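You operate a simulated robot arm through the tools that you are given. There is no shell and no other tool.

The job below is to be done with a simulated two-armed robot. You get a single attempt, and the scene is never put back.

JOB
Switch the blue reel off, wind its cable end back to mark 57 and brake it.
Fine: switch off first; free the brake before winding; leave the orange reel, the coils and the caps alone.

The check looks at the end state, three seconds after you hand in, the way a careful person would. Anything else that was tipped, shoved, dropped, spilled or broken makes it a failure. A push-on lid holds only when it is set on centred and level and pressed home; a screw cap is set on level and turned clockwise until tight.

ROBOT AND FRAMES
Two 7-joint arms with fingered hands on one trunk that stands fixed in place. Base frame: the origin is at the foot of the trunk, x ahead of it, y to its left, z up. Units: mm, degrees, N and s.
The left shoulder is at [60, 177, 975], the right one opposite. Payload 4 kg a hand.
Tool frame (each hand has its own): the origin (TCP) lies between the finger pads and is the grasp point; the fingertips stand 37 mm ahead of it; z points along the fingers, y is the line along which they close. Largest opening 124 mm; the body of the gripper starts 43 mm behind the TCP. The gripper is a hand of 3 fingers: y runs from the thumb to the fingers, the wrist lies at [-15, -108, -202] in the tool frame.
Orientation is told as [roll, pitch, yaw] about the base's x, y, z axes, in that order, counted from this pose: with the fingers straight down and the wrist toward the robot, the tool's x, y and z point along [0, 1, 0], [1, 0, 0] and [0, 0, -1] of the base frame.

CONTROLS
- The arms move only by the tool jog_arm. It takes "left_deltas", "right_deltas" or both (then of equal length, played together; a hand with none holds still); each is text: rows parted by semicolons, each of 6 numbers parted by spaces: the shift along the base's x, y, z in mm, then the turn, a rotation vector about the base's x, y, z in degrees. In form: dx dy dz wx wy wz; .... A call has 1 to 20 rows; each row shifts and turns the commanded pose from where the row before left it. Rows are played at 5 a second. More than 50 mm and 8.6 degrees between two rows, and nothing of the call is played. Where a pose cannot be reached the arm comes as near as it can. A force on the tool above 40 N (or 10 N above the force at the start of the call, whichever is more), or a blocked arm, ends the call early, and 0.2 s more pass. In this call time passes only in rows, and 0.2 s behind the last. It gives the time, the measured TCP pose, the force on the tool (base axes), the opening and the grip force at its end, in the units of the frame above (readings bear some noise), with the torque about the TCP (base axes, N m) and any sound that the robot's microphone picked up.
- Cameras (640 x 400 px; columns grow to the right, rows downward): "scene" is now at [57.6, 24.2, 1615.9]; the picture's right is [0.22, -0.97, 0.00], its down [-0.67, -0.15, -0.72] and it looks along [0.71, 0.16, -0.69] (base axes); focal length 310 px, centre (320, 200). "left" rides on the left gripper at [-64, -76, -137] in its tool frame; the picture's right is [-0.84, -0.26, 0.48], its down [0.48, -0.76, 0.43] and it looks along [0.26, 0.60, 0.76] (tool axes); focal length 256 px, centre (320, 200). "right" rides on the right gripper at [64, -76, -137] in its tool frame; the picture's right is [-0.84, 0.26, -0.48], its down [-0.48, -0.76, 0.43] and it looks along [-0.26, 0.60, 0.76] (tool axes); focal length 256 px, centre (320, 200). There is no depth. A picture from a camera that has moved, and an enlarged one, comes with that camera's place and axes in the base frame and with its lens. The place of the scene camera against the robot may be out by one fixed shift of up to 12 mm in any direction.
- capture(camera): a new picture of that camera. No time passes.
- raise_lower(by): slides the trunk up (or, below 0, down) by that many mm; the arms and the scene camera ride with it, the base frame stays. It gives what a move gives, with no picture.
- finger_targets(index, middle, thumb_bend, thumb_turn, hand): sets how far each is bent, from 0 (flat) to 100 (curled in); at 30 the hand is open as for a grip, at 70 the pads meet at the TCP. One left out holds its place. A second passes; each finger stops where it meets its share of the squeeze, and holds until it gets a number again. It is the only way to open and close the hand. It gives what a move gives, with no picture; readings hold the bend of each and the force on the fingers (four entries, about 0 where the hand has none), thumb and palm. thumb_turn goes from beside the hand (0) to across from the fingers (100), as for a grip.
- turn_head(pan, tilt): turns the head with the scene camera to pan (to the left, within 86 degrees either way) and tilt (down, from -29 to 69), counted from straight ahead of the robot. It gives what a move gives.
- close_up(camera, box): a new picture of the part [left, top, right, bottom] of that camera's present view, enlarged. No time passes.
- sign_off(): hands the job in; it is judged then, once.

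Places have to be worked out from the pictures, the camera data and where the tool is seen. Open the grippers and draw the arms clear of the work before you hand the job in, unless the task says otherwise.

The tools are called after ">>>" by a JSON object that holds its "name" and its "arguments". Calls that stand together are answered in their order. jog_arm: Moves the arms, as the interface text tells. Its arguments: {"type":"object","properties":{"left_deltas":{"type":"string"},"right_deltas":{"type":"string"}},"required":[]} The other tools are called the same way: raise_lower (by) slides the trunk up or down; finger_targets (index, middle, thumb_bend, thumb_turn, hand) moves the fingers one by one; turn_head (pan, tilt) turns the head that bears the scene camera; capture (camera) takes a picture; close_up (camera, box) takes an enlarged picture of a part of a camera's view; sign_off () hands the job in.

At the start:

```text
time: 0.0
left_tcp_pos: [526.6, 359.9, 1143.0]
left_ee_rot: [0.1, -0.1, 0.0]
left_contact_force: [0.4, -0.9, 0.2]
left_torque: [0.01, -0.01, 0.05]
left_opening: 123.7
left_grasp_force: 0.0
left_shape: jaw
left_bend: [30.0, 30.0, 30.0, 98.0]
left_finger forces: [0.0, 0.0, 0.1, 0.0, 0.0, 0.0]
right_tcp_pos: [692.2, -204.7, 1221.3]
right_ee_rot: [0.0, -0.1, 0.0]
right_contact_force: [-0.2, 0.1, 0.5]
right_torque: [0.04, 0.02, 0.0]
right_opening: 123.7
right_grasp_force: 0.1
right_shape: jaw
right_bend: [30.0, 30.0, 30.0, 98.0]
right_finger forces: [0.1, 0.1, 0.0, 0.0, 0.0, 0.0]
trunk travel left (down, up): [-500.0, 90.0]
head pan, tilt: [12.9, 43.5]
```

scene: 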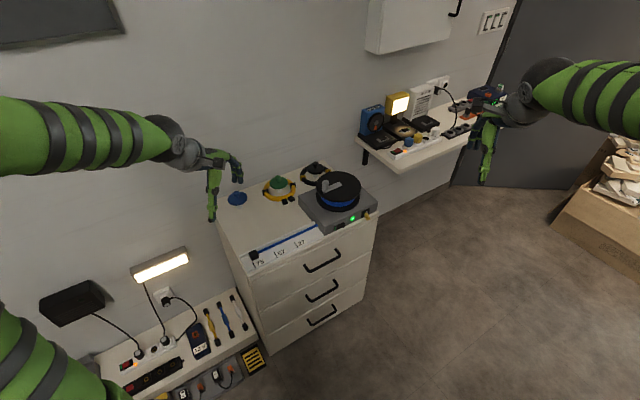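
right: 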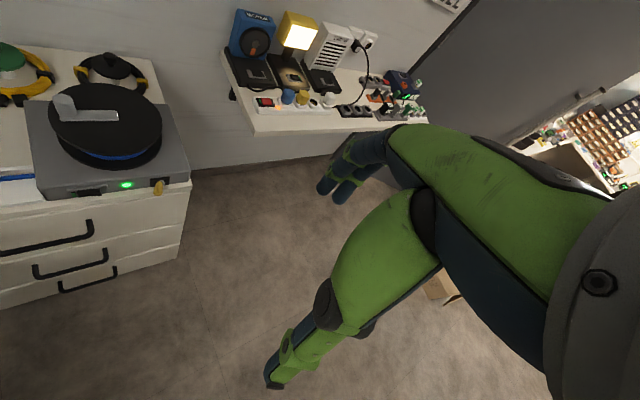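
left: 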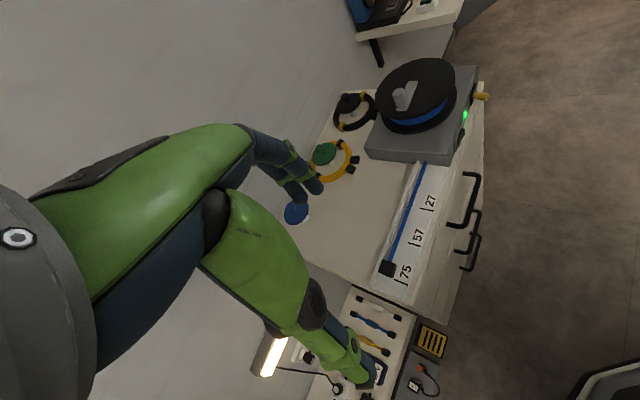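

I see a blue reel on a grey box with a green lamp, a dark switch and a yellow lever, and a cable with its end near mark 75. I look closer.

>>> {"name": "close_up", "arguments": {"camera": "scene", "box": [220, 150, 400, 270]}}

>>> {"name": "close_up", "arguments": {"camera": "right", "box": [0, 60, 220, 220]}}

>>> {"name": "close_up", "arguments": {"camera": "left", "box": [340, 40, 500, 300]}}

>>> {"name": "close_up", "arguments": {"camera": "scene", "box": [350, 70, 500, 180]}}

```text
3.33 times, centred on (310, 210) of scene
camera zoom: at [57.6, 24.2, 1615.9], right [0.22, -0.97, 0.0], down [-0.67, -0.15, -0.72], along [0.71, 0.16, -0.69], focal length 1034 px, centre (353, 167)
```

zoom: 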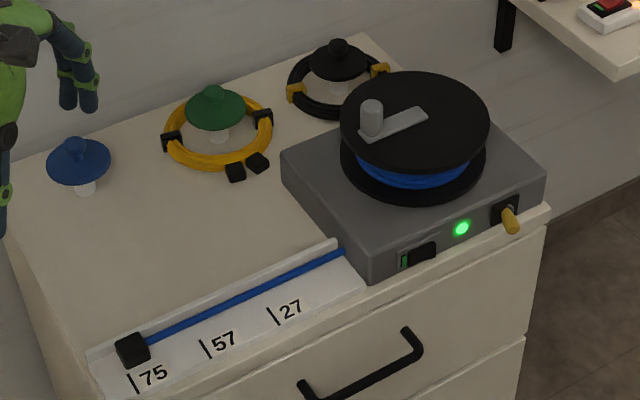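

```text
2.50 times, centred on (110, 140) of right
camera zoom: at [615.9, -140.8, 1358.2], right [0.26, -0.84, 0.48], down [-0.76, -0.48, -0.43], along [0.6, -0.25, -0.76], focal length 640 px, centre (845, 350)
```

zoom: 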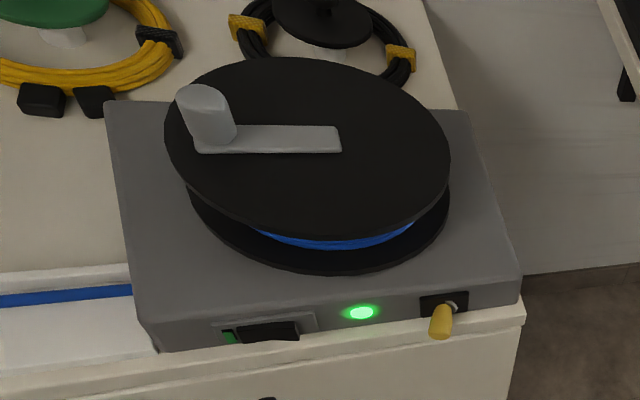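

```text
1.54 times, centred on (420, 170) of left
camera zoom: at [450.3, 296.5, 1279.9], right [-0.26, -0.84, -0.48], down [-0.76, 0.48, -0.43], along [0.6, 0.26, -0.76], focal length 394 px, centre (166, 246)
```

zoom: 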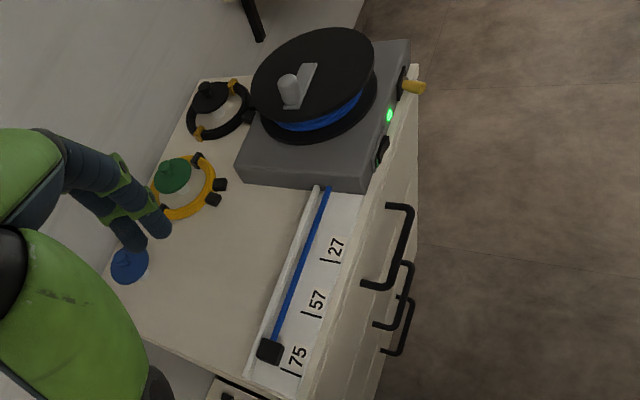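

```text
3.64 times, centred on (425, 125) of scene
camera zoom: at [57.6, 24.2, 1615.9], right [0.22, -0.97, 0.0], down [-0.67, -0.15, -0.72], along [0.71, 0.16, -0.69], focal length 1128 px, centre (-62, 473)
```

zoom: 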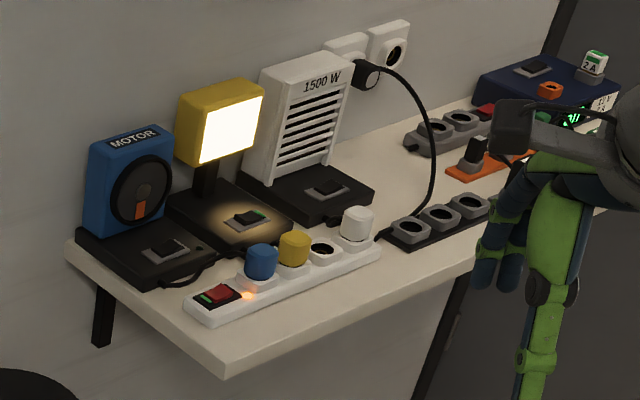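

The lamp triangulates to about [856, 81, 769]. I enlarge the panel and the cable end further.

>>> {"name": "close_up", "arguments": {"camera": "right", "box": [60, 160, 190, 220]}}

>>> {"name": "close_up", "arguments": {"camera": "scene", "box": [320, 195, 384, 235]}}

>>> {"name": "close_up", "arguments": {"camera": "scene", "box": [240, 220, 336, 280]}}

>>> {"name": "close_up", "arguments": {"camera": "right", "box": [40, 75, 170, 175]}}

```text
4.92 times, centred on (125, 190) of right
camera zoom: at [615.9, -140.8, 1358.2], right [0.26, -0.84, 0.48], down [-0.76, -0.48, -0.43], along [0.6, -0.25, -0.76], focal length 1260 px, centre (1280, 249)
```

zoom: 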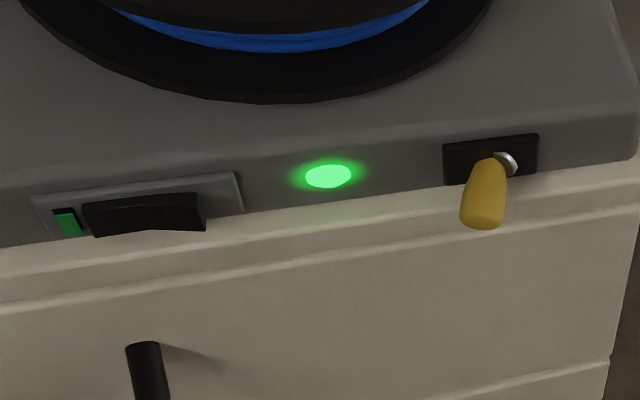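

```text
10.00 times, centred on (352, 215) of scene
camera zoom: at [57.6, 24.2, 1615.9], right [0.22, -0.97, 0.0], down [-0.67, -0.15, -0.72], along [0.71, 0.16, -0.69], focal length 3101 px, centre (0, 50)
```

zoom: 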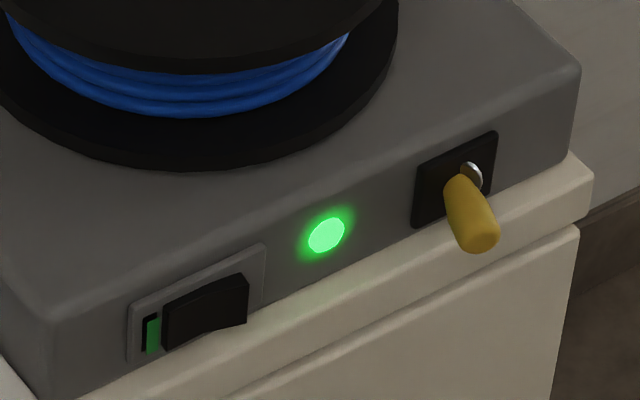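

```text
6.67 times, centred on (288, 250) of scene
camera zoom: at [57.6, 24.2, 1615.9], right [0.22, -0.97, 0.0], down [-0.67, -0.15, -0.72], along [0.71, 0.16, -0.69], focal length 2068 px, centre (533, -133)
```

zoom: 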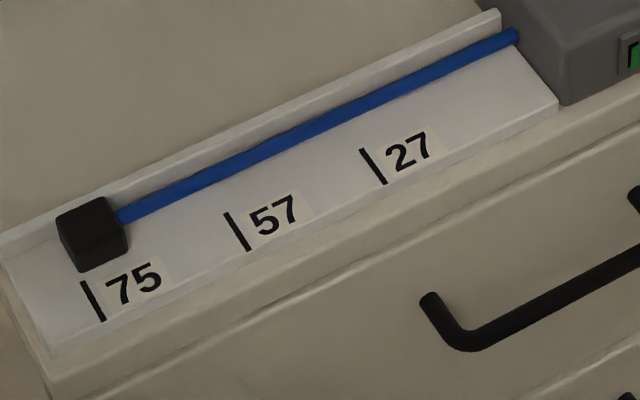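

```text
4.00 times, centred on (105, 125) of right
camera zoom: at [615.9, -140.8, 1358.2], right [0.26, -0.84, 0.48], down [-0.76, -0.48, -0.43], along [0.6, -0.25, -0.76], focal length 1024 px, centre (1180, 500)
```

zoom: 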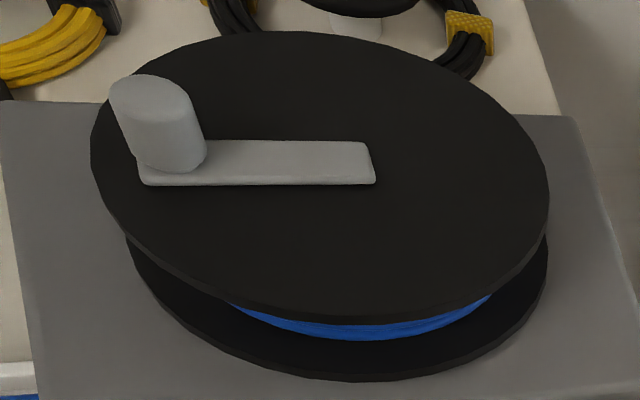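

The panel faces about (-0.7,-0.7), the reel axis is near [917,153], the knob near [889,193,874], and the marks are about 80 mm apart. I lower the right hand in front of the panel, well clear, to look at it up close.

>>> {"name": "jog_arm", "arguments": {"right_deltas": "1 14 -45 0 0 5; 1 14 -45 0 0 5; 1 14 -45 0 0 5; 1 14 -45 0 0 5; 1 14 -45 0 0 5; 1 14 -45 0 0 5"}}

>>> {"name": "capture", "arguments": {"camera": "right"}}

>>> {"name": "capture", "arguments": {"camera": "scene"}}

```text
time: 1.4
left_tcp_pos: [528.0, 358.1, 1142.9]
left_ee_rot: [-0.1, 0.0, 0.0]
left_contact_force: [-0.1, -0.6, -0.4]
left_torque: [0.04, 0.02, -0.04]
left_opening: 123.7
left_grasp_force: 0.1
left_shape: jaw
left_bend: [30.0, 30.0, 30.0, 98.0]
left_finger forces: [0.0, 0.0, 0.1, 0.0, 0.0, 0.0]
right_tcp_pos: [699.3, -120.0, 950.1]
right_ee_rot: [0.1, 0.0, 30.0]
right_contact_force: [-0.3, 0.6, 0.1]
right_torque: [0.0, 0.02, 0.01]
right_opening: 123.9
right_grasp_force: 0.1
right_shape: jaw
right_bend: [30.0, 30.0, 30.0, 98.0]
right_finger forces: [0.1, 0.0, 0.1, 0.1, 0.1, 0.0]
trunk travel left (down, up): [-500.0, 90.0]
head pan, tilt: [12.9, 43.5]
```

```text
taken
camera right: at [600.8, -105.5, 1087.4], right [0.64, -0.6, 0.48], down [-0.42, -0.8, -0.44], along [0.64, 0.08, -0.76], focal length 256 px, centre (320, 200)
```

right: 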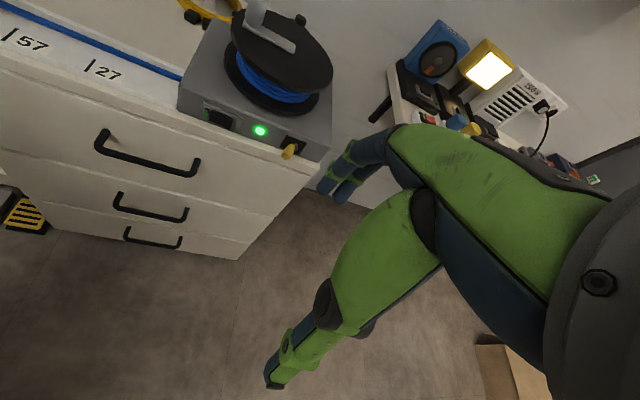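

```text
taken
camera scene: at [58.5, 23.9, 1616.0], right [0.22, -0.97, 0.0], down [-0.67, -0.15, -0.72], along [0.71, 0.16, -0.69], focal length 310 px, centre (320, 200)
```

scene: 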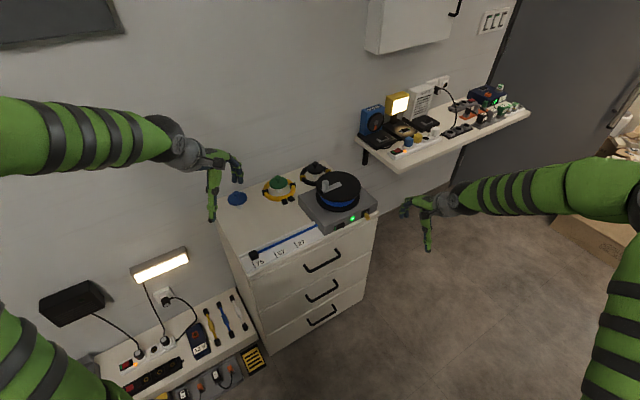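

The panel is now well in view from the right hand. I enlarge it.

>>> {"name": "close_up", "arguments": {"camera": "right", "box": [185, 90, 315, 170]}}

>>> {"name": "close_up", "arguments": {"camera": "right", "box": [170, 0, 350, 120]}}

>>> {"name": "close_up", "arguments": {"camera": "scene", "box": [380, 160, 500, 260]}}

```text
4.92 times, centred on (250, 130) of right
camera zoom: at [600.8, -105.5, 1087.4], right [0.64, -0.6, 0.48], down [-0.42, -0.8, -0.44], along [0.64, 0.08, -0.76], focal length 1260 px, centre (665, 545)
```

zoom: 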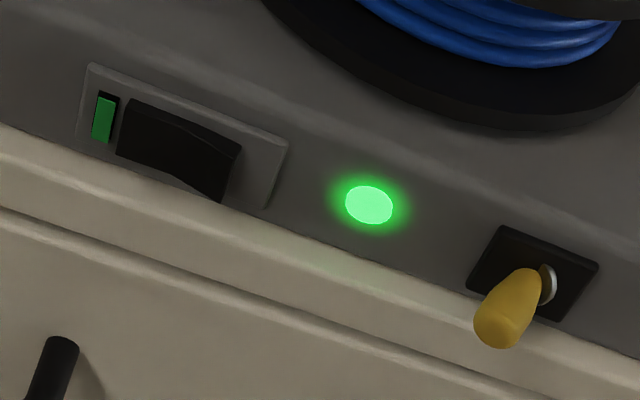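

```text
3.33 times, centred on (260, 60) of right
camera zoom: at [600.8, -105.5, 1087.4], right [0.64, -0.6, 0.48], down [-0.42, -0.8, -0.44], along [0.64, 0.08, -0.76], focal length 853 px, centre (520, 667)
```

zoom: 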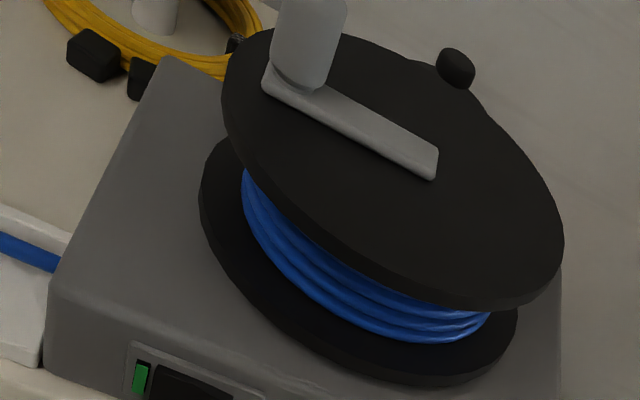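

```text
4.00 times, centred on (440, 210) of scene
camera zoom: at [58.5, 23.9, 1616.0], right [0.22, -0.97, 0.0], down [-0.67, -0.15, -0.72], along [0.71, 0.16, -0.69], focal length 1240 px, centre (-160, 160)
```

zoom: 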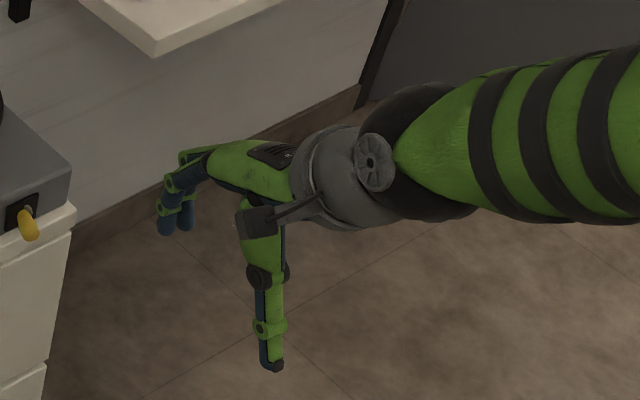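

The rocker's right half stands proud (left/green side pressed in = on), and the yellow toggle is tilted left. I point the right index finger out and curl the others to see how the finger lies.

>>> {"name": "finger_targets", "arguments": {"hand": "right", "index": 0, "middle": 100, "thumb_bend": 60}}

>>> {"name": "capture", "arguments": {"camera": "right"}}

>>> {"name": "close_up", "arguments": {"camera": "scene", "box": [380, 160, 500, 260]}}

>>> {"name": "capture", "arguments": {"camera": "left"}}

```text
time: 2.4
left_tcp_pos: [526.9, 358.5, 1143.3]
left_ee_rot: [0.0, 0.0, -0.1]
left_contact_force: [-0.2, 0.3, 0.0]
left_torque: [-0.04, 0.05, -0.01]
left_opening: 123.9
left_grasp_force: 0.0
left_shape: jaw
left_bend: [30.0, 30.0, 30.0, 98.0]
left_finger forces: [0.0, 0.1, 0.0, 0.1, 0.0, 0.0]
right_tcp_pos: [696.7, -120.8, 952.3]
right_ee_rot: [0.0, 0.0, 30.1]
right_contact_force: [0.4, -0.5, -1.1]
right_torque: [0.03, 0.01, -0.03]
right_opening: 133.8
right_grasp_force: 0.0
right_shape: fingers
right_bend: [0.0, 100.0, 60.0, 98.0]
right_finger forces: [0.0, 0.0, 0.1, 0.0, 0.1, 0.0]
trunk travel left (down, up): [-500.0, 90.0]
head pan, tilt: [12.9, 43.5]
```

```text
taken
camera right: at [600.2, -105.0, 1088.2], right [0.64, -0.6, 0.48], down [-0.42, -0.8, -0.43], along [0.64, 0.08, -0.76], focal length 256 px, centre (320, 200)
```

right: 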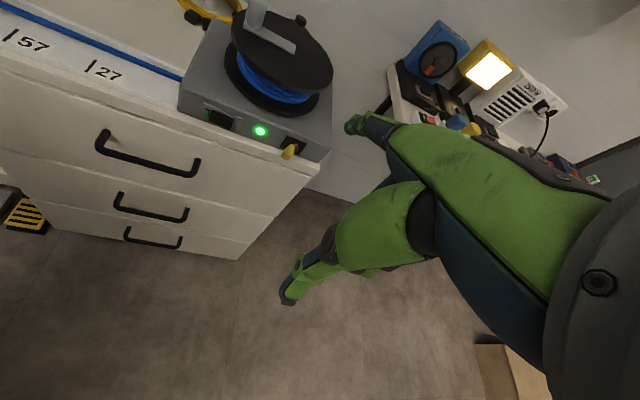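

```text
4.00 times, centred on (440, 210) of scene
camera zoom: at [57.6, 24.2, 1615.9], right [0.22, -0.97, 0.0], down [-0.67, -0.15, -0.72], along [0.71, 0.16, -0.69], focal length 1240 px, centre (-160, 160)
```

zoom: 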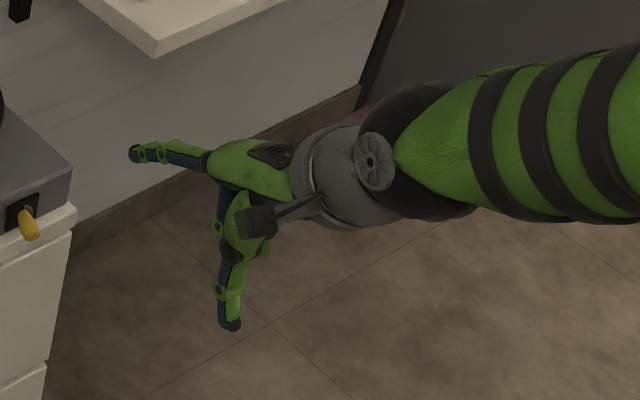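

```text
taken
camera left: at [450.3, 296.5, 1279.9], right [-0.26, -0.84, -0.48], down [-0.76, 0.48, -0.43], along [0.6, 0.26, -0.76], focal length 256 px, centre (320, 200)
```

left: 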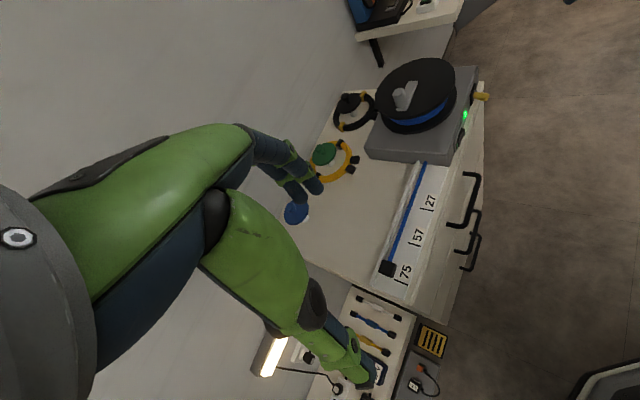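

The pointing index tip lies about 138 mm along tool y. The rocker's right half is at about [813,106,770], so I bring the fingertip to a stand-off about 25 mm in front of it with yaw 45.

>>> {"name": "jog_arm", "arguments": {"right_deltas": "1 21 -34 0 0 3; 1 21 -34 0 0 3; 1 21 -34 0 0 3; 1 21 -34 0 0 3; 1 21 -35 0 0 3"}}

>>> {"name": "capture", "arguments": {"camera": "right"}}

>>> {"name": "close_up", "arguments": {"camera": "scene", "box": [320, 180, 416, 240]}}

>>> {"name": "close_up", "arguments": {"camera": "left", "box": [420, 60, 516, 140]}}

```text
time: 3.6
left_tcp_pos: [526.8, 358.8, 1142.0]
left_ee_rot: [0.0, 0.0, 0.0]
left_contact_force: [0.4, 0.3, -1.1]
left_torque: [-0.02, 0.01, 0.0]
left_opening: 123.6
left_grasp_force: 0.0
left_shape: jaw
left_bend: [30.0, 30.0, 30.0, 98.0]
left_finger forces: [0.0, 0.0, 0.0, 0.0, 0.0, 0.0]
right_tcp_pos: [704.4, -14.7, 780.7]
right_ee_rot: [0.0, -0.1, 45.1]
right_contact_force: [-0.3, -0.6, 1.1]
right_torque: [0.0, -0.02, 0.0]
right_opening: 133.9
right_grasp_force: 0.1
right_shape: fingers
right_bend: [0.0, 100.0, 60.0, 98.0]
right_finger forces: [0.1, 0.1, 0.0, 0.0, 0.0, 0.0]
trunk travel left (down, up): [-500.0, 90.0]
head pan, tilt: [12.9, 43.5]
```

```text
taken
camera right: at [605.5, -24.2, 916.1], right [0.77, -0.41, 0.48], down [-0.19, -0.88, -0.44], along [0.6, 0.24, -0.76], focal length 256 px, centre (320, 200)
```

right: 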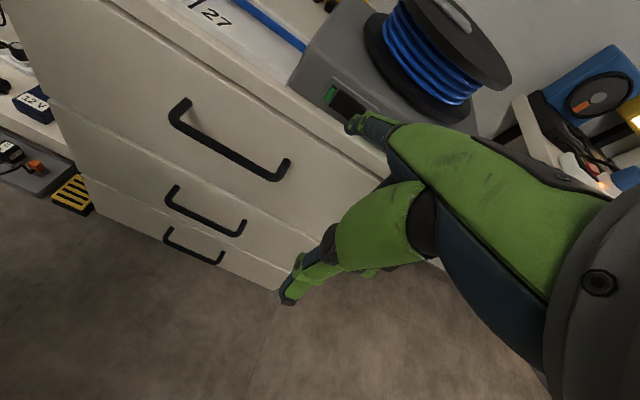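

```text
6.67 times, centred on (368, 210) of scene
camera zoom: at [58.2, 24.4, 1616.0], right [0.22, -0.97, 0.0], down [-0.67, -0.15, -0.72], along [0.71, 0.16, -0.69], focal length 2068 px, centre (0, 133)
```

zoom: 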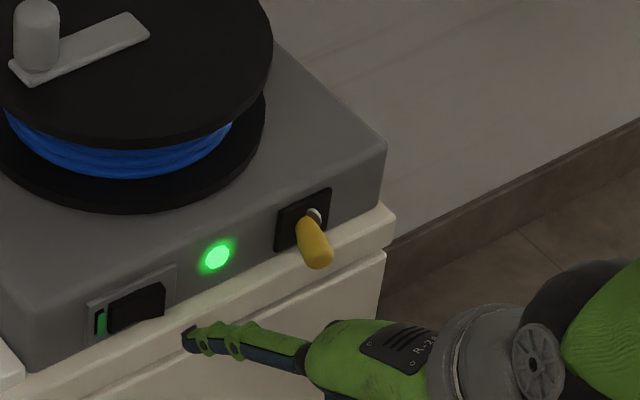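

```text
5.00 times, centred on (468, 100) of left
camera zoom: at [450.9, 296.5, 1279.7], right [-0.26, -0.84, -0.48], down [-0.76, 0.48, -0.43], along [0.6, 0.26, -0.76], focal length 1280 px, centre (-420, 700)
```

zoom: 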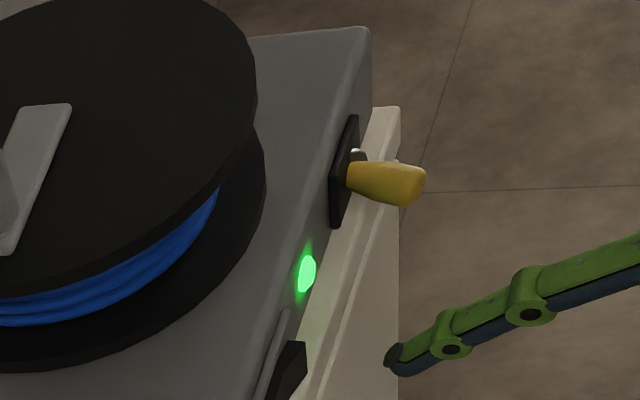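

The fingertip sits at about [789,83,777], right in line with the rocker's right half; I lower 6 mm and push inward in small steps.

>>> {"name": "jog_arm", "arguments": {"right_deltas": "0 0 -6 0 0 0; 5 5 0 0 0 0; 5 5 0 0 0 0; 5 5 0 0 0 0; 5 5 0 0 0 0; 2 2 0 0 0 0; 2 2 0 0 0 0; 2 2 0 0 0 0; 2 2 0 0 0 0"}}

>>> {"name": "close_up", "arguments": {"camera": "scene", "box": [320, 180, 416, 240]}}

>>> {"name": "close_up", "arguments": {"camera": "left", "box": [420, 60, 516, 140]}}

>>> {"name": "close_up", "arguments": {"camera": "right", "box": [280, 60, 440, 160]}}

```text
time: 5.6
left_tcp_pos: [526.5, 358.0, 1143.4]
left_ee_rot: [0.0, 0.0, 0.1]
left_contact_force: [-0.4, -1.0, 0.6]
left_torque: [-0.02, 0.02, 0.0]
left_opening: 123.6
left_grasp_force: 0.0
left_shape: jaw
left_bend: [30.0, 30.0, 30.0, 98.0]
left_finger forces: [0.0, 0.0, 0.1, 0.1, 0.0, 0.0]
right_tcp_pos: [730.0, 11.7, 775.6]
right_ee_rot: [0.2, 0.0, 45.0]
right_contact_force: [-3.2, -5.3, 1.5]
right_torque: [0.15, -0.06, 0.03]
right_opening: 129.7
right_grasp_force: 4.1
right_shape: fingers
right_bend: [3.0, 100.0, 60.0, 98.0]
right_finger forces: [6.9, 0.0, 0.0, 0.0, 0.0, 0.1]
trunk travel left (down, up): [-500.0, 90.0]
head pan, tilt: [12.9, 43.5]
heard: click
```

```text
6.67 times, centred on (368, 210) of scene
camera zoom: at [57.2, 23.7, 1616.0], right [0.22, -0.97, 0.0], down [-0.67, -0.15, -0.73], along [0.71, 0.16, -0.69], focal length 2068 px, centre (0, 133)
```

zoom: 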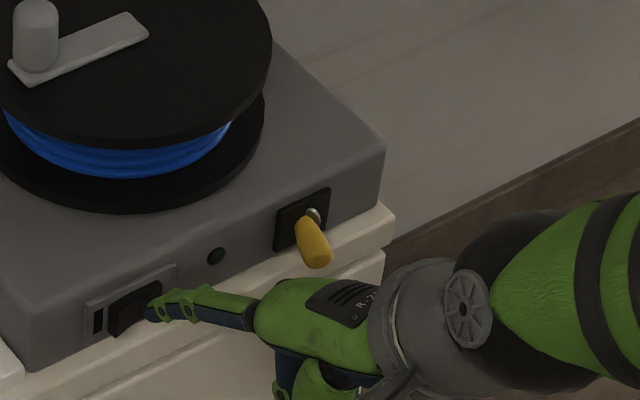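

```text
5.00 times, centred on (468, 100) of left
camera zoom: at [450.1, 295.9, 1280.1], right [-0.26, -0.84, -0.48], down [-0.76, 0.48, -0.43], along [0.6, 0.26, -0.76], focal length 1280 px, centre (-420, 700)
```

zoom: 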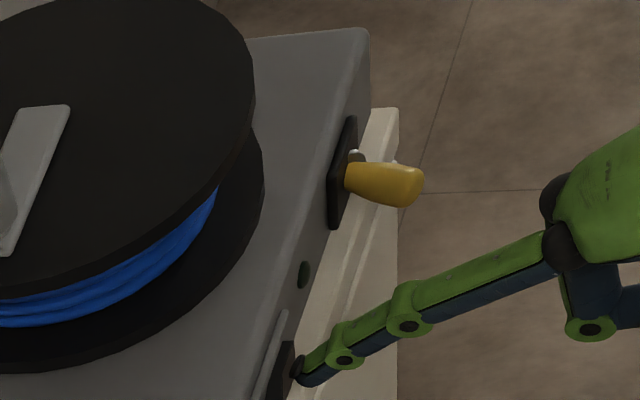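

```text
4.00 times, centred on (360, 110) of right
camera zoom: at [631.9, 3.5, 911.0], right [0.77, -0.41, 0.48], down [-0.2, -0.88, -0.43], along [0.6, 0.24, -0.76], focal length 1024 px, centre (160, 560)
```

zoom: 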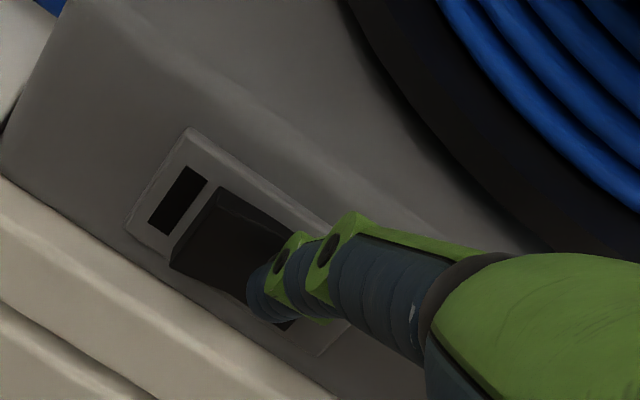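

Click heard, lamp out and green flag gone: the reel is off. I back the finger out, move it to the left of the yellow lever (end at about [860,27,775]) and look before pushing it right.

>>> {"name": "jog_arm", "arguments": {"right_deltas": "-15 -15 0 0 0 0; -15 -15 0 0 0 0; 21.3 -21.3 0 0 0 0; 21.2 -21.2 0 0 0 0; 10 10 0 0 0 0; 10 10 0 0 0 0"}}

>>> {"name": "close_up", "arguments": {"camera": "scene", "box": [320, 180, 416, 240]}}

>>> {"name": "close_up", "arguments": {"camera": "left", "box": [420, 60, 516, 140]}}

>>> {"name": "close_up", "arguments": {"camera": "right", "box": [280, 60, 440, 160]}}

```text
time: 7.0
left_tcp_pos: [526.8, 358.1, 1143.2]
left_ee_rot: [0.0, 0.0, 0.1]
left_contact_force: [0.0, 0.2, -0.1]
left_torque: [-0.03, 0.04, -0.01]
left_opening: 123.5
left_grasp_force: 0.1
left_shape: jaw
left_bend: [30.0, 30.0, 30.0, 98.0]
left_finger forces: [0.0, 0.0, 0.0, 0.0, 0.1, 0.0]
right_tcp_pos: [762.0, -39.9, 774.4]
right_ee_rot: [0.1, 0.0, 45.1]
right_contact_force: [0.7, 0.0, 0.7]
right_torque: [0.02, -0.01, 0.01]
right_opening: 133.8
right_grasp_force: 0.2
right_shape: fingers
right_bend: [0.0, 100.0, 60.0, 98.0]
right_finger forces: [0.0, 0.1, 0.0, 0.1, 0.0, 0.0]
trunk travel left (down, up): [-500.0, 90.0]
head pan, tilt: [12.9, 43.5]
```

```text
6.67 times, centred on (368, 210) of scene
camera zoom: at [57.8, 24.2, 1615.9], right [0.22, -0.97, 0.0], down [-0.67, -0.15, -0.72], along [0.71, 0.16, -0.69], focal length 2068 px, centre (0, 133)
```

zoom: 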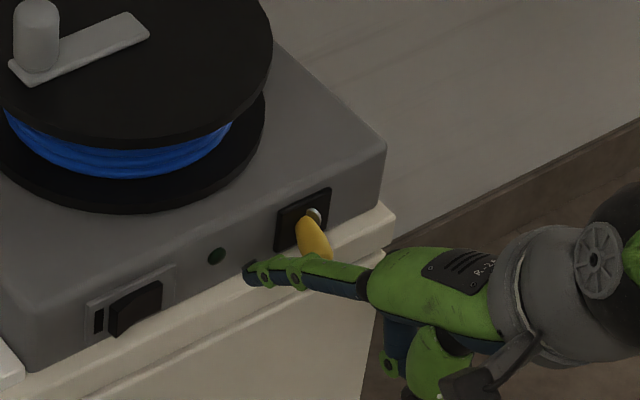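

```text
5.00 times, centred on (468, 100) of left
camera zoom: at [450.6, 296.4, 1279.8], right [-0.26, -0.84, -0.48], down [-0.76, 0.48, -0.43], along [0.6, 0.26, -0.76], focal length 1280 px, centre (-420, 700)
```

zoom: 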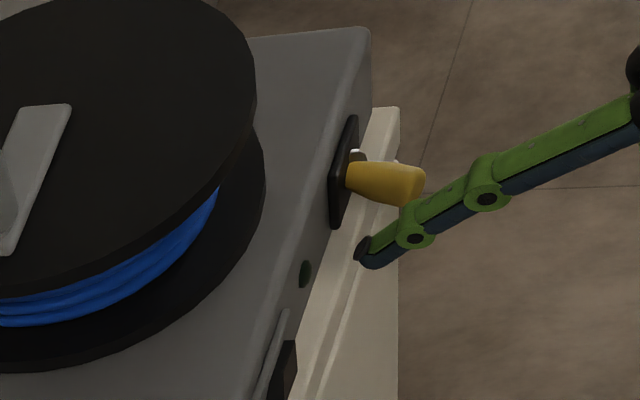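

```text
4.00 times, centred on (360, 110) of right
camera zoom: at [665.0, -48.7, 911.3], right [0.77, -0.41, 0.48], down [-0.2, -0.88, -0.43], along [0.6, 0.24, -0.76], focal length 1024 px, centre (160, 560)
```

zoom: 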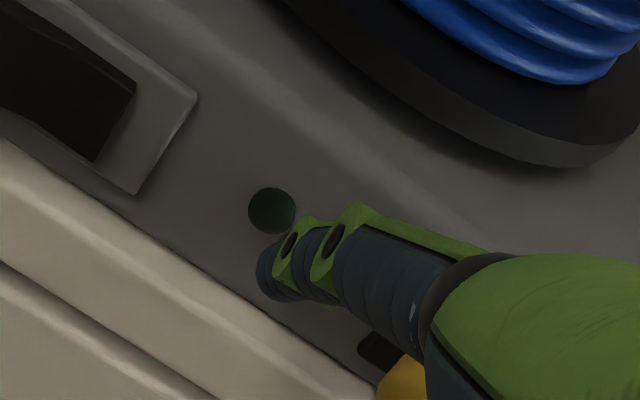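

The finger is left of the lever and about 12 mm deeper than its end. I push sideways to the right in small steps, listening for a click.

>>> {"name": "jog_arm", "arguments": {"right_deltas": "2.8 2.8 0 0 0 0; 3.5 -3.5 0 0 0 0; 3.5 -3.5 0 0 0 0; 3.5 -3.5 0 0 0 0; 2.1 -2.1 0 0 0 0; 2.1 -2.1 0 0 0 0; 2.1 -2.1 0 0 0 0; 2.1 -2.1 0 0 0 0; 2.1 -2.1 0 0 0 0; 2.1 -2.1 0 0 0 0; 2.1 -2.1 0 0 0 0; 2.1 -2.1 0 0 0 0; 2.1 -2.1 0 0 0 0; 2.1 -2.1 0 0 0 0"}}

>>> {"name": "close_up", "arguments": {"camera": "scene", "box": [320, 180, 416, 240]}}

>>> {"name": "close_up", "arguments": {"camera": "left", "box": [420, 60, 516, 140]}}

```text
time: 10.0
left_tcp_pos: [526.0, 358.3, 1143.0]
left_ee_rot: [0.0, -0.1, 0.0]
left_contact_force: [0.1, 0.3, -0.4]
left_torque: [-0.03, 0.0, 0.0]
left_opening: 123.6
left_grasp_force: 0.0
left_shape: jaw
left_bend: [30.0, 30.0, 30.0, 98.0]
left_finger forces: [0.0, 0.0, 0.0, 0.1, 0.1, 0.1]
right_tcp_pos: [797.2, -68.6, 775.9]
right_ee_rot: [-0.1, -0.1, 45.0]
right_contact_force: [0.6, -0.3, 0.0]
right_torque: [-0.01, -0.02, -0.04]
right_opening: 134.2
right_grasp_force: 0.0
right_shape: fingers
right_bend: [0.0, 100.0, 60.0, 98.0]
right_finger forces: [0.0, 0.1, 0.1, 0.1, 0.0, 0.0]
trunk travel left (down, up): [-500.0, 90.0]
head pan, tilt: [12.9, 43.5]
```

```text
6.67 times, centred on (368, 210) of scene
camera zoom: at [57.7, 24.2, 1615.9], right [0.22, -0.97, 0.0], down [-0.67, -0.15, -0.72], along [0.71, 0.16, -0.69], focal length 2068 px, centre (0, 133)
```

zoom: 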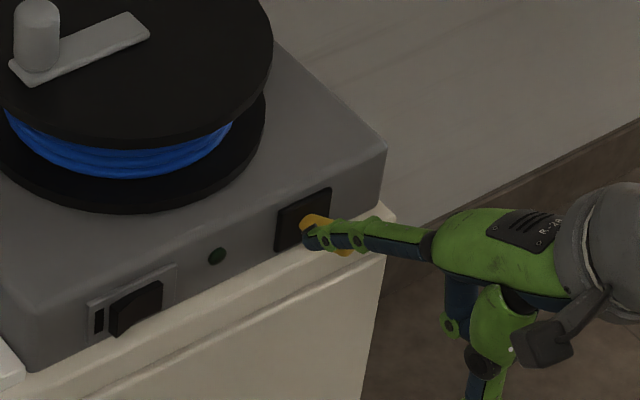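

```text
5.00 times, centred on (468, 100) of left
camera zoom: at [450.4, 296.4, 1279.9], right [-0.26, -0.84, -0.48], down [-0.76, 0.48, -0.43], along [0.6, 0.26, -0.76], focal length 1280 px, centre (-420, 700)
```

zoom: 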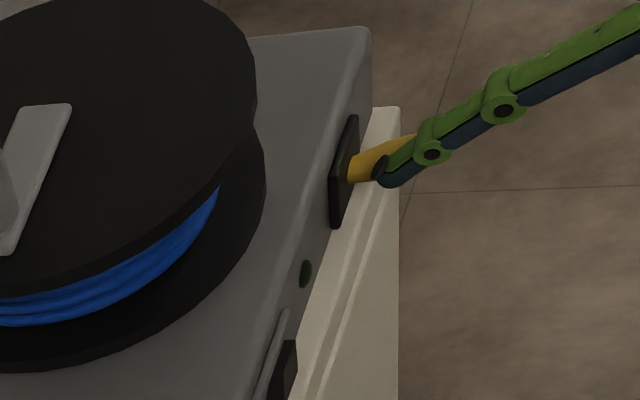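

The lever has swung over to the right and no force remains. I back the finger out and inspect.

>>> {"name": "jog_arm", "arguments": {"right_deltas": "-15 -15 0 0 0 0; -15 -15 0 0 0 0; -15 -15 0 0 0 0; -15 -15 0 0 0 0"}}

>>> {"name": "close_up", "arguments": {"camera": "scene", "box": [320, 180, 416, 240]}}

>>> {"name": "close_up", "arguments": {"camera": "left", "box": [420, 60, 516, 140]}}

>>> {"name": "close_up", "arguments": {"camera": "scene", "box": [240, 220, 336, 280]}}

```text
time: 11.0
left_tcp_pos: [525.8, 357.7, 1143.5]
left_ee_rot: [0.0, 0.0, 0.0]
left_contact_force: [-0.6, 0.9, -0.6]
left_torque: [-0.01, -0.01, 0.0]
left_opening: 123.7
left_grasp_force: 0.1
left_shape: jaw
left_bend: [30.0, 30.0, 30.0, 98.0]
left_finger forces: [0.0, 0.0, 0.1, 0.1, 0.0, 0.1]
right_tcp_pos: [735.0, -127.8, 773.8]
right_ee_rot: [0.1, 0.0, 45.0]
right_contact_force: [0.1, -0.1, 0.3]
right_torque: [-0.04, 0.02, 0.0]
right_opening: 134.1
right_grasp_force: 0.0
right_shape: fingers
right_bend: [0.0, 100.0, 60.0, 98.0]
right_finger forces: [0.0, 0.1, 0.1, 0.1, 0.0, 0.0]
trunk travel left (down, up): [-500.0, 90.0]
head pan, tilt: [12.9, 43.5]
```

```text
6.67 times, centred on (368, 210) of scene
camera zoom: at [57.4, 23.9, 1615.9], right [0.22, -0.97, 0.0], down [-0.67, -0.15, -0.73], along [0.71, 0.16, -0.69], focal length 2068 px, centre (0, 133)
```

zoom: 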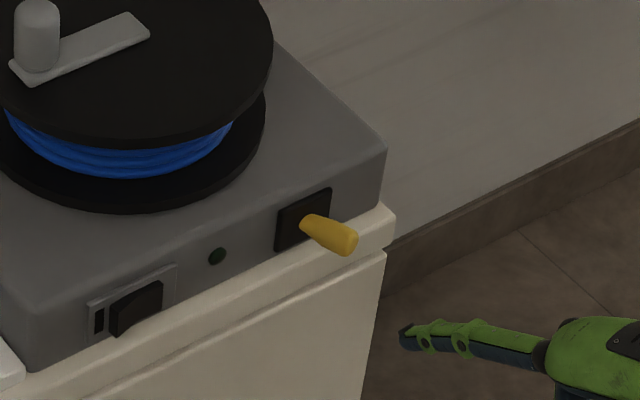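

```text
5.00 times, centred on (468, 100) of left
camera zoom: at [450.1, 296.3, 1280.1], right [-0.26, -0.84, -0.48], down [-0.76, 0.48, -0.43], along [0.6, 0.26, -0.76], focal length 1280 px, centre (-420, 700)
```

zoom: 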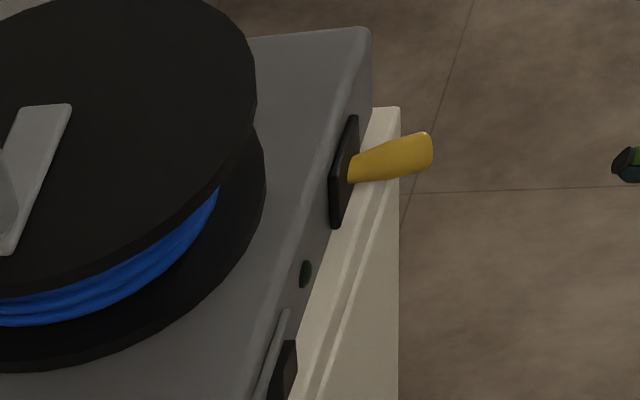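

```text
6.67 times, centred on (288, 250) of scene
camera zoom: at [57.4, 23.9, 1615.9], right [0.22, -0.97, 0.0], down [-0.67, -0.15, -0.73], along [0.71, 0.16, -0.69], focal length 2068 px, centre (533, -133)
```

zoom: 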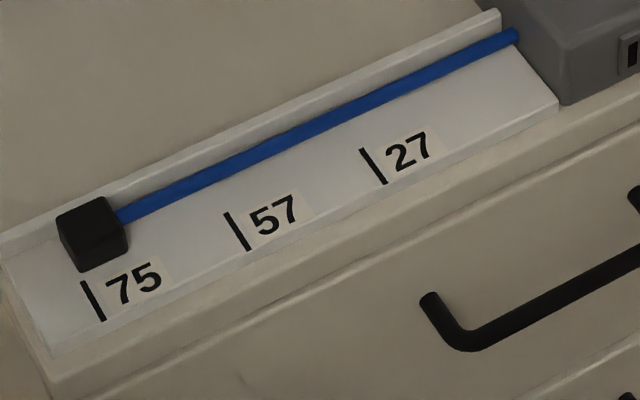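

The lever has moved symmetrically to the right side. Now I study the crank knob with both cameras.

>>> {"name": "close_up", "arguments": {"camera": "scene", "box": [306, 165, 386, 215]}}

>>> {"name": "close_up", "arguments": {"camera": "left", "box": [360, 50, 480, 130]}}

>>> {"name": "capture", "arguments": {"camera": "right"}}

```text
8.00 times, centred on (346, 190) of scene
camera zoom: at [57.4, 23.9, 1615.9], right [0.22, -0.97, 0.0], down [-0.67, -0.15, -0.73], along [0.71, 0.16, -0.69], focal length 2481 px, centre (112, 280)
```

zoom: 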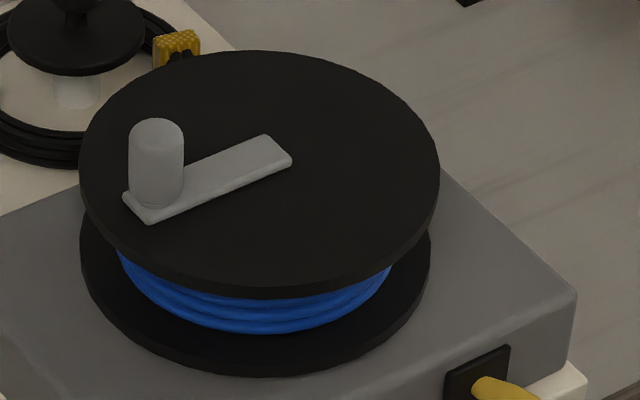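

```text
5.00 times, centred on (420, 90) of left
camera zoom: at [450.1, 296.3, 1280.1], right [-0.26, -0.84, -0.48], down [-0.76, 0.48, -0.43], along [0.6, 0.26, -0.76], focal length 1280 px, centre (-180, 750)
```

zoom: 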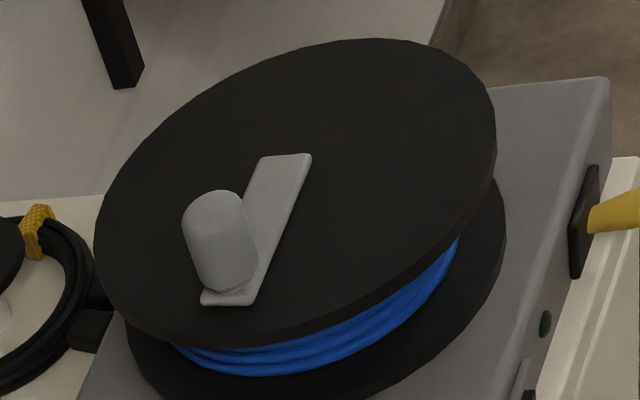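

```text
taken
camera right: at [638.0, -137.5, 910.8], right [0.77, -0.41, 0.48], down [-0.19, -0.88, -0.43], along [0.6, 0.24, -0.76], focal length 256 px, centre (320, 200)
```

right: 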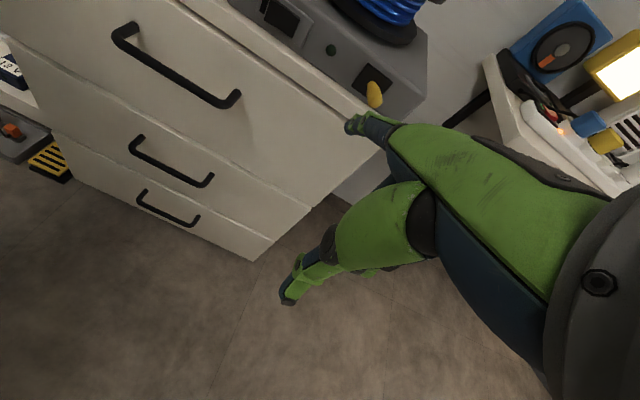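

Knob: about 24 mm thick, top near [890,192,903], reel axis near [923,150]; winding should be counter-clockwise by roughly 65°. For reach I raise the trunk first.

>>> {"name": "raise_lower", "arguments": {"by": 80}}

```text
time: 12.2
left_tcp_pos: [527.1, 358.2, 1222.7]
left_ee_rot: [0.0, 0.0, 0.0]
left_contact_force: [-0.2, 0.4, -0.4]
left_torque: [-0.01, 0.0, -0.03]
left_opening: 123.6
left_grasp_force: 0.1
left_shape: jaw
left_bend: [30.0, 30.0, 30.0, 98.0]
left_finger forces: [0.0, 0.1, 0.0, 0.1, 0.1, 0.0]
right_tcp_pos: [738.2, -128.5, 854.5]
right_ee_rot: [0.1, 0.1, 45.2]
right_contact_force: [-0.2, 0.0, 0.9]
right_torque: [-0.01, -0.03, 0.01]
right_opening: 134.1
right_grasp_force: 0.1
right_shape: fingers
right_bend: [0.0, 100.0, 60.0, 98.0]
right_finger forces: [0.0, 0.0, 0.0, 0.1, 0.0, 0.1]
trunk travel left (down, up): [-580.0, 10.0]
head pan, tilt: [12.9, 43.5]
```

The trunk is up. I bring the left hand above the knob with yaw -45, at a safe height.

>>> {"name": "jog_arm", "arguments": {"left_deltas": "36 -16.5 -21.3 0 0 -4.5; 36 -16.5 -21.3 0 0 -4.5; 36 -16.5 -21.3 0 0 -4.5; 36 -16.5 -21.3 0 0 -4.5; 36 -16.5 -21.3 0 0 -4.5; 36 -16.5 -21.3 0 0 -4.5; 36 -16.5 -21.3 0 0 -4.5; 36 -16.5 -21.3 0 0 -4.5; 36 -16.5 -21.3 0 0 -4.5; 36 -16.5 -21.3 0 0 -4.5"}}

>>> {"name": "capture", "arguments": {"camera": "left"}}

>>> {"name": "capture", "arguments": {"camera": "scene"}}

>>> {"name": "capture", "arguments": {"camera": "right"}}

```text
time: 14.4
left_tcp_pos: [887.4, 194.8, 1009.1]
left_ee_rot: [0.0, 0.2, -45.1]
left_contact_force: [-0.7, 0.6, 0.6]
left_torque: [0.01, 0.0, -0.03]
left_opening: 124.1
left_grasp_force: 0.1
left_shape: jaw
left_bend: [30.0, 30.0, 30.0, 98.0]
left_finger forces: [0.0, 0.0, 0.1, 0.0, 0.1, 0.1]
right_tcp_pos: [737.6, -127.7, 852.8]
right_ee_rot: [0.2, 0.0, 45.0]
right_contact_force: [-0.5, 0.2, -0.4]
right_torque: [-0.03, 0.02, 0.02]
right_opening: 134.0
right_grasp_force: 0.1
right_shape: fingers
right_bend: [0.0, 100.0, 60.0, 98.0]
right_finger forces: [0.0, 0.0, 0.0, 0.0, 0.1, 0.1]
trunk travel left (down, up): [-580.0, 10.0]
head pan, tilt: [12.9, 43.5]
```

```text
taken
camera left: at [788.5, 204.6, 1145.8], right [-0.77, -0.41, -0.48], down [-0.2, 0.88, -0.43], along [0.6, -0.24, -0.76], focal length 256 px, centre (320, 200)
```

left: 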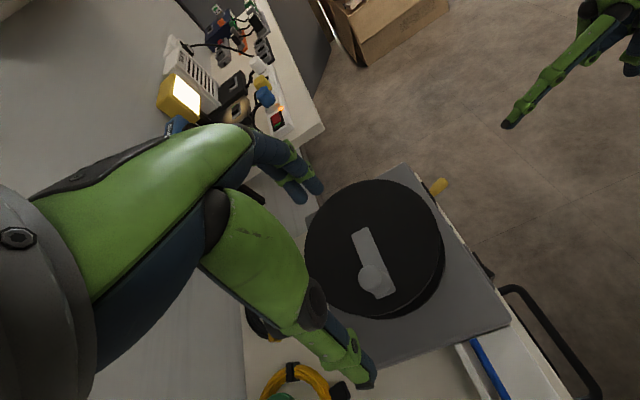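

```text
taken
camera scene: at [59.6, 22.9, 1696.0], right [0.22, -0.97, 0.0], down [-0.67, -0.15, -0.72], along [0.71, 0.16, -0.69], focal length 310 px, centre (320, 200)
```

scene: 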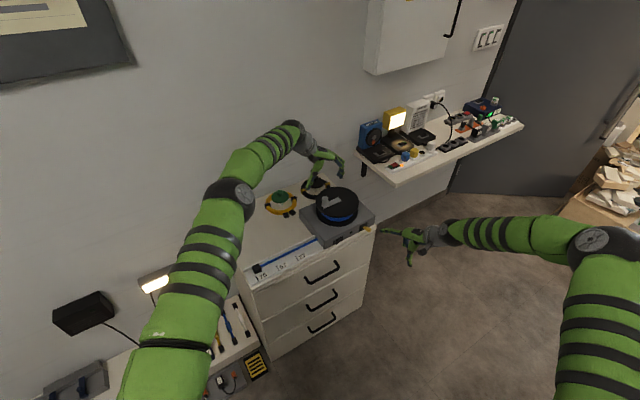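

```text
taken
camera right: at [639.7, -137.8, 989.9], right [0.78, -0.41, 0.48], down [-0.2, -0.88, -0.44], along [0.6, 0.24, -0.76], focal length 256 px, centre (320, 200)
```

right: 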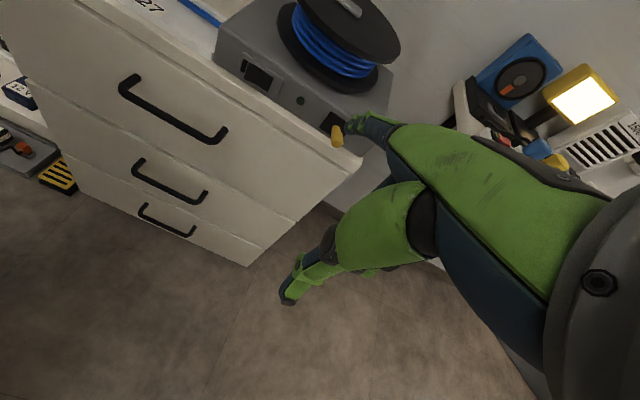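

The pose is reached and the knob appears almost exactly below the TCP. I enlarge both views to refine.

>>> {"name": "close_up", "arguments": {"camera": "left", "box": [296, 170, 456, 330]}}

>>> {"name": "close_up", "arguments": {"camera": "scene", "box": [280, 120, 400, 240]}}

>>> {"name": "close_up", "arguments": {"camera": "scene", "box": [240, 225, 336, 285]}}

```text
2.50 times, centred on (376, 250) of left
camera zoom: at [788.5, 204.6, 1145.8], right [-0.77, -0.41, -0.48], down [-0.2, 0.88, -0.43], along [0.6, -0.24, -0.76], focal length 640 px, centre (180, 75)
```

zoom: 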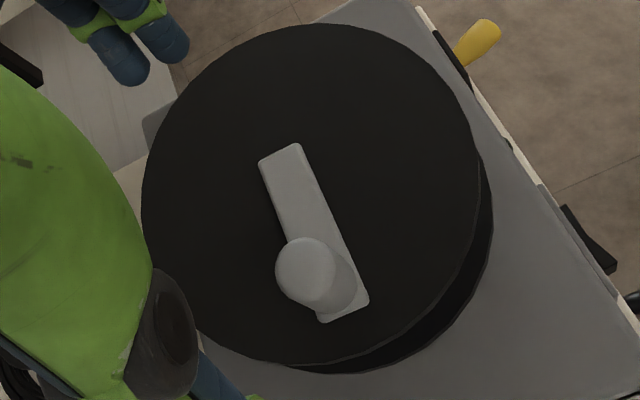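

```text
3.33 times, centred on (340, 180) of scene
camera zoom: at [59.6, 22.9, 1696.0], right [0.22, -0.97, 0.0], down [-0.67, -0.15, -0.72], along [0.71, 0.16, -0.69], focal length 1034 px, centre (253, 267)
```

zoom: 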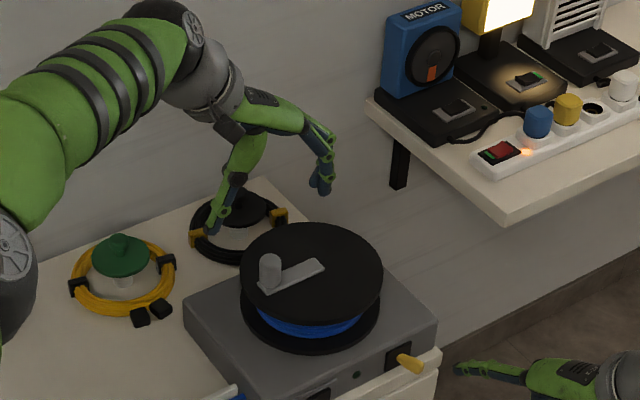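

```text
6.67 times, centred on (288, 255) of scene
camera zoom: at [59.6, 22.9, 1696.0], right [0.22, -0.97, 0.0], down [-0.67, -0.15, -0.72], along [0.71, 0.16, -0.69], focal length 2068 px, centre (533, -167)
```

zoom: 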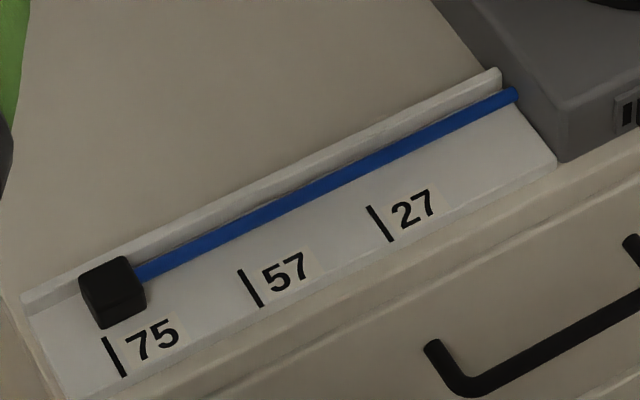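

The knob stands at about [886,192], top near z 903. I lower the open left hand so its fingertips reach down around the knob, staying above the crank bar.

>>> {"name": "jog_arm", "arguments": {"left_deltas": "-0.5 -1 -30 0 0 0; -0.5 -1 -30 0 0 0; 0 0 -20 0 0 0; 0 0 -15 0 0 0"}}

>>> {"name": "capture", "arguments": {"camera": "left"}}

>>> {"name": "close_up", "arguments": {"camera": "scene", "box": [300, 150, 380, 210]}}

>>> {"name": "close_up", "arguments": {"camera": "right", "box": [200, 0, 420, 120]}}

```text
time: 15.4
left_tcp_pos: [885.1, 191.5, 915.5]
left_ee_rot: [-0.1, 0.0, -44.9]
left_contact_force: [-0.8, 0.3, 0.9]
left_torque: [-0.02, -0.01, 0.01]
left_opening: 124.0
left_grasp_force: 0.1
left_shape: jaw
left_bend: [30.0, 30.0, 30.0, 98.0]
left_finger forces: [0.1, 0.1, 0.0, 0.0, 0.0, 0.1]
right_tcp_pos: [737.1, -127.7, 854.7]
right_ee_rot: [0.1, 0.0, 45.1]
right_contact_force: [0.9, 0.0, -1.3]
right_torque: [-0.02, 0.01, 0.0]
right_opening: 134.1
right_grasp_force: 0.0
right_shape: fingers
right_bend: [0.0, 100.0, 60.0, 98.0]
right_finger forces: [0.0, 0.0, 0.0, 0.0, 0.1, 0.1]
trunk travel left (down, up): [-580.0, 10.0]
head pan, tilt: [12.9, 43.5]
```

```text
taken
camera left: at [786.5, 201.8, 1051.8], right [-0.77, -0.41, -0.48], down [-0.2, 0.88, -0.44], along [0.6, -0.24, -0.76], focal length 256 px, centre (320, 200)
```

left: 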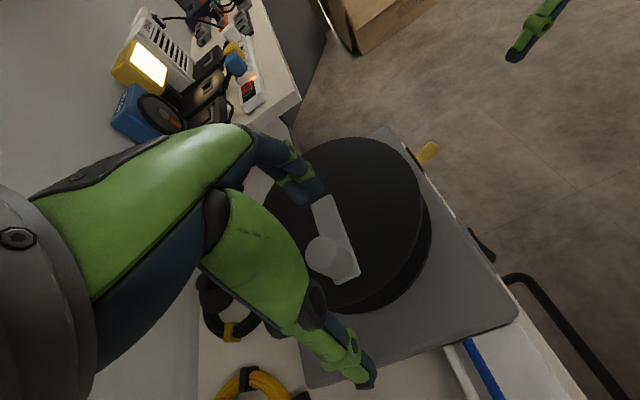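

```text
6.67 times, centred on (340, 180) of scene
camera zoom: at [57.9, 24.2, 1696.0], right [0.22, -0.97, 0.0], down [-0.67, -0.15, -0.72], along [0.71, 0.16, -0.69], focal length 2068 px, centre (187, 333)
```

zoom: 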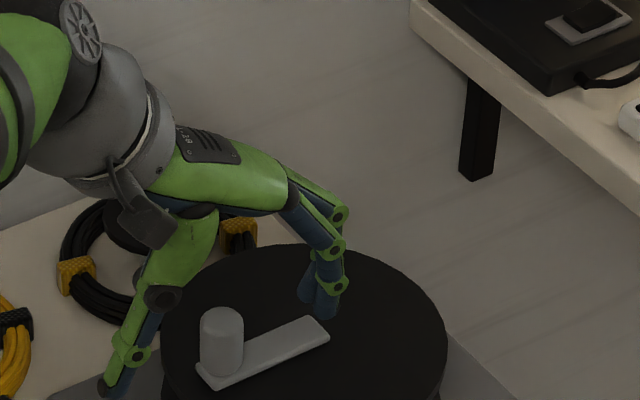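

```text
2.91 times, centred on (310, 60) of right
camera zoom: at [638.6, -137.2, 990.9], right [0.77, -0.41, 0.48], down [-0.19, -0.88, -0.43], along [0.6, 0.24, -0.76], focal length 745 px, centre (349, 607)
```

zoom: 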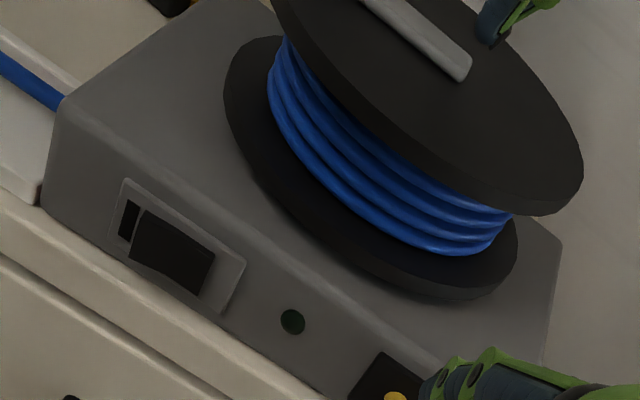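

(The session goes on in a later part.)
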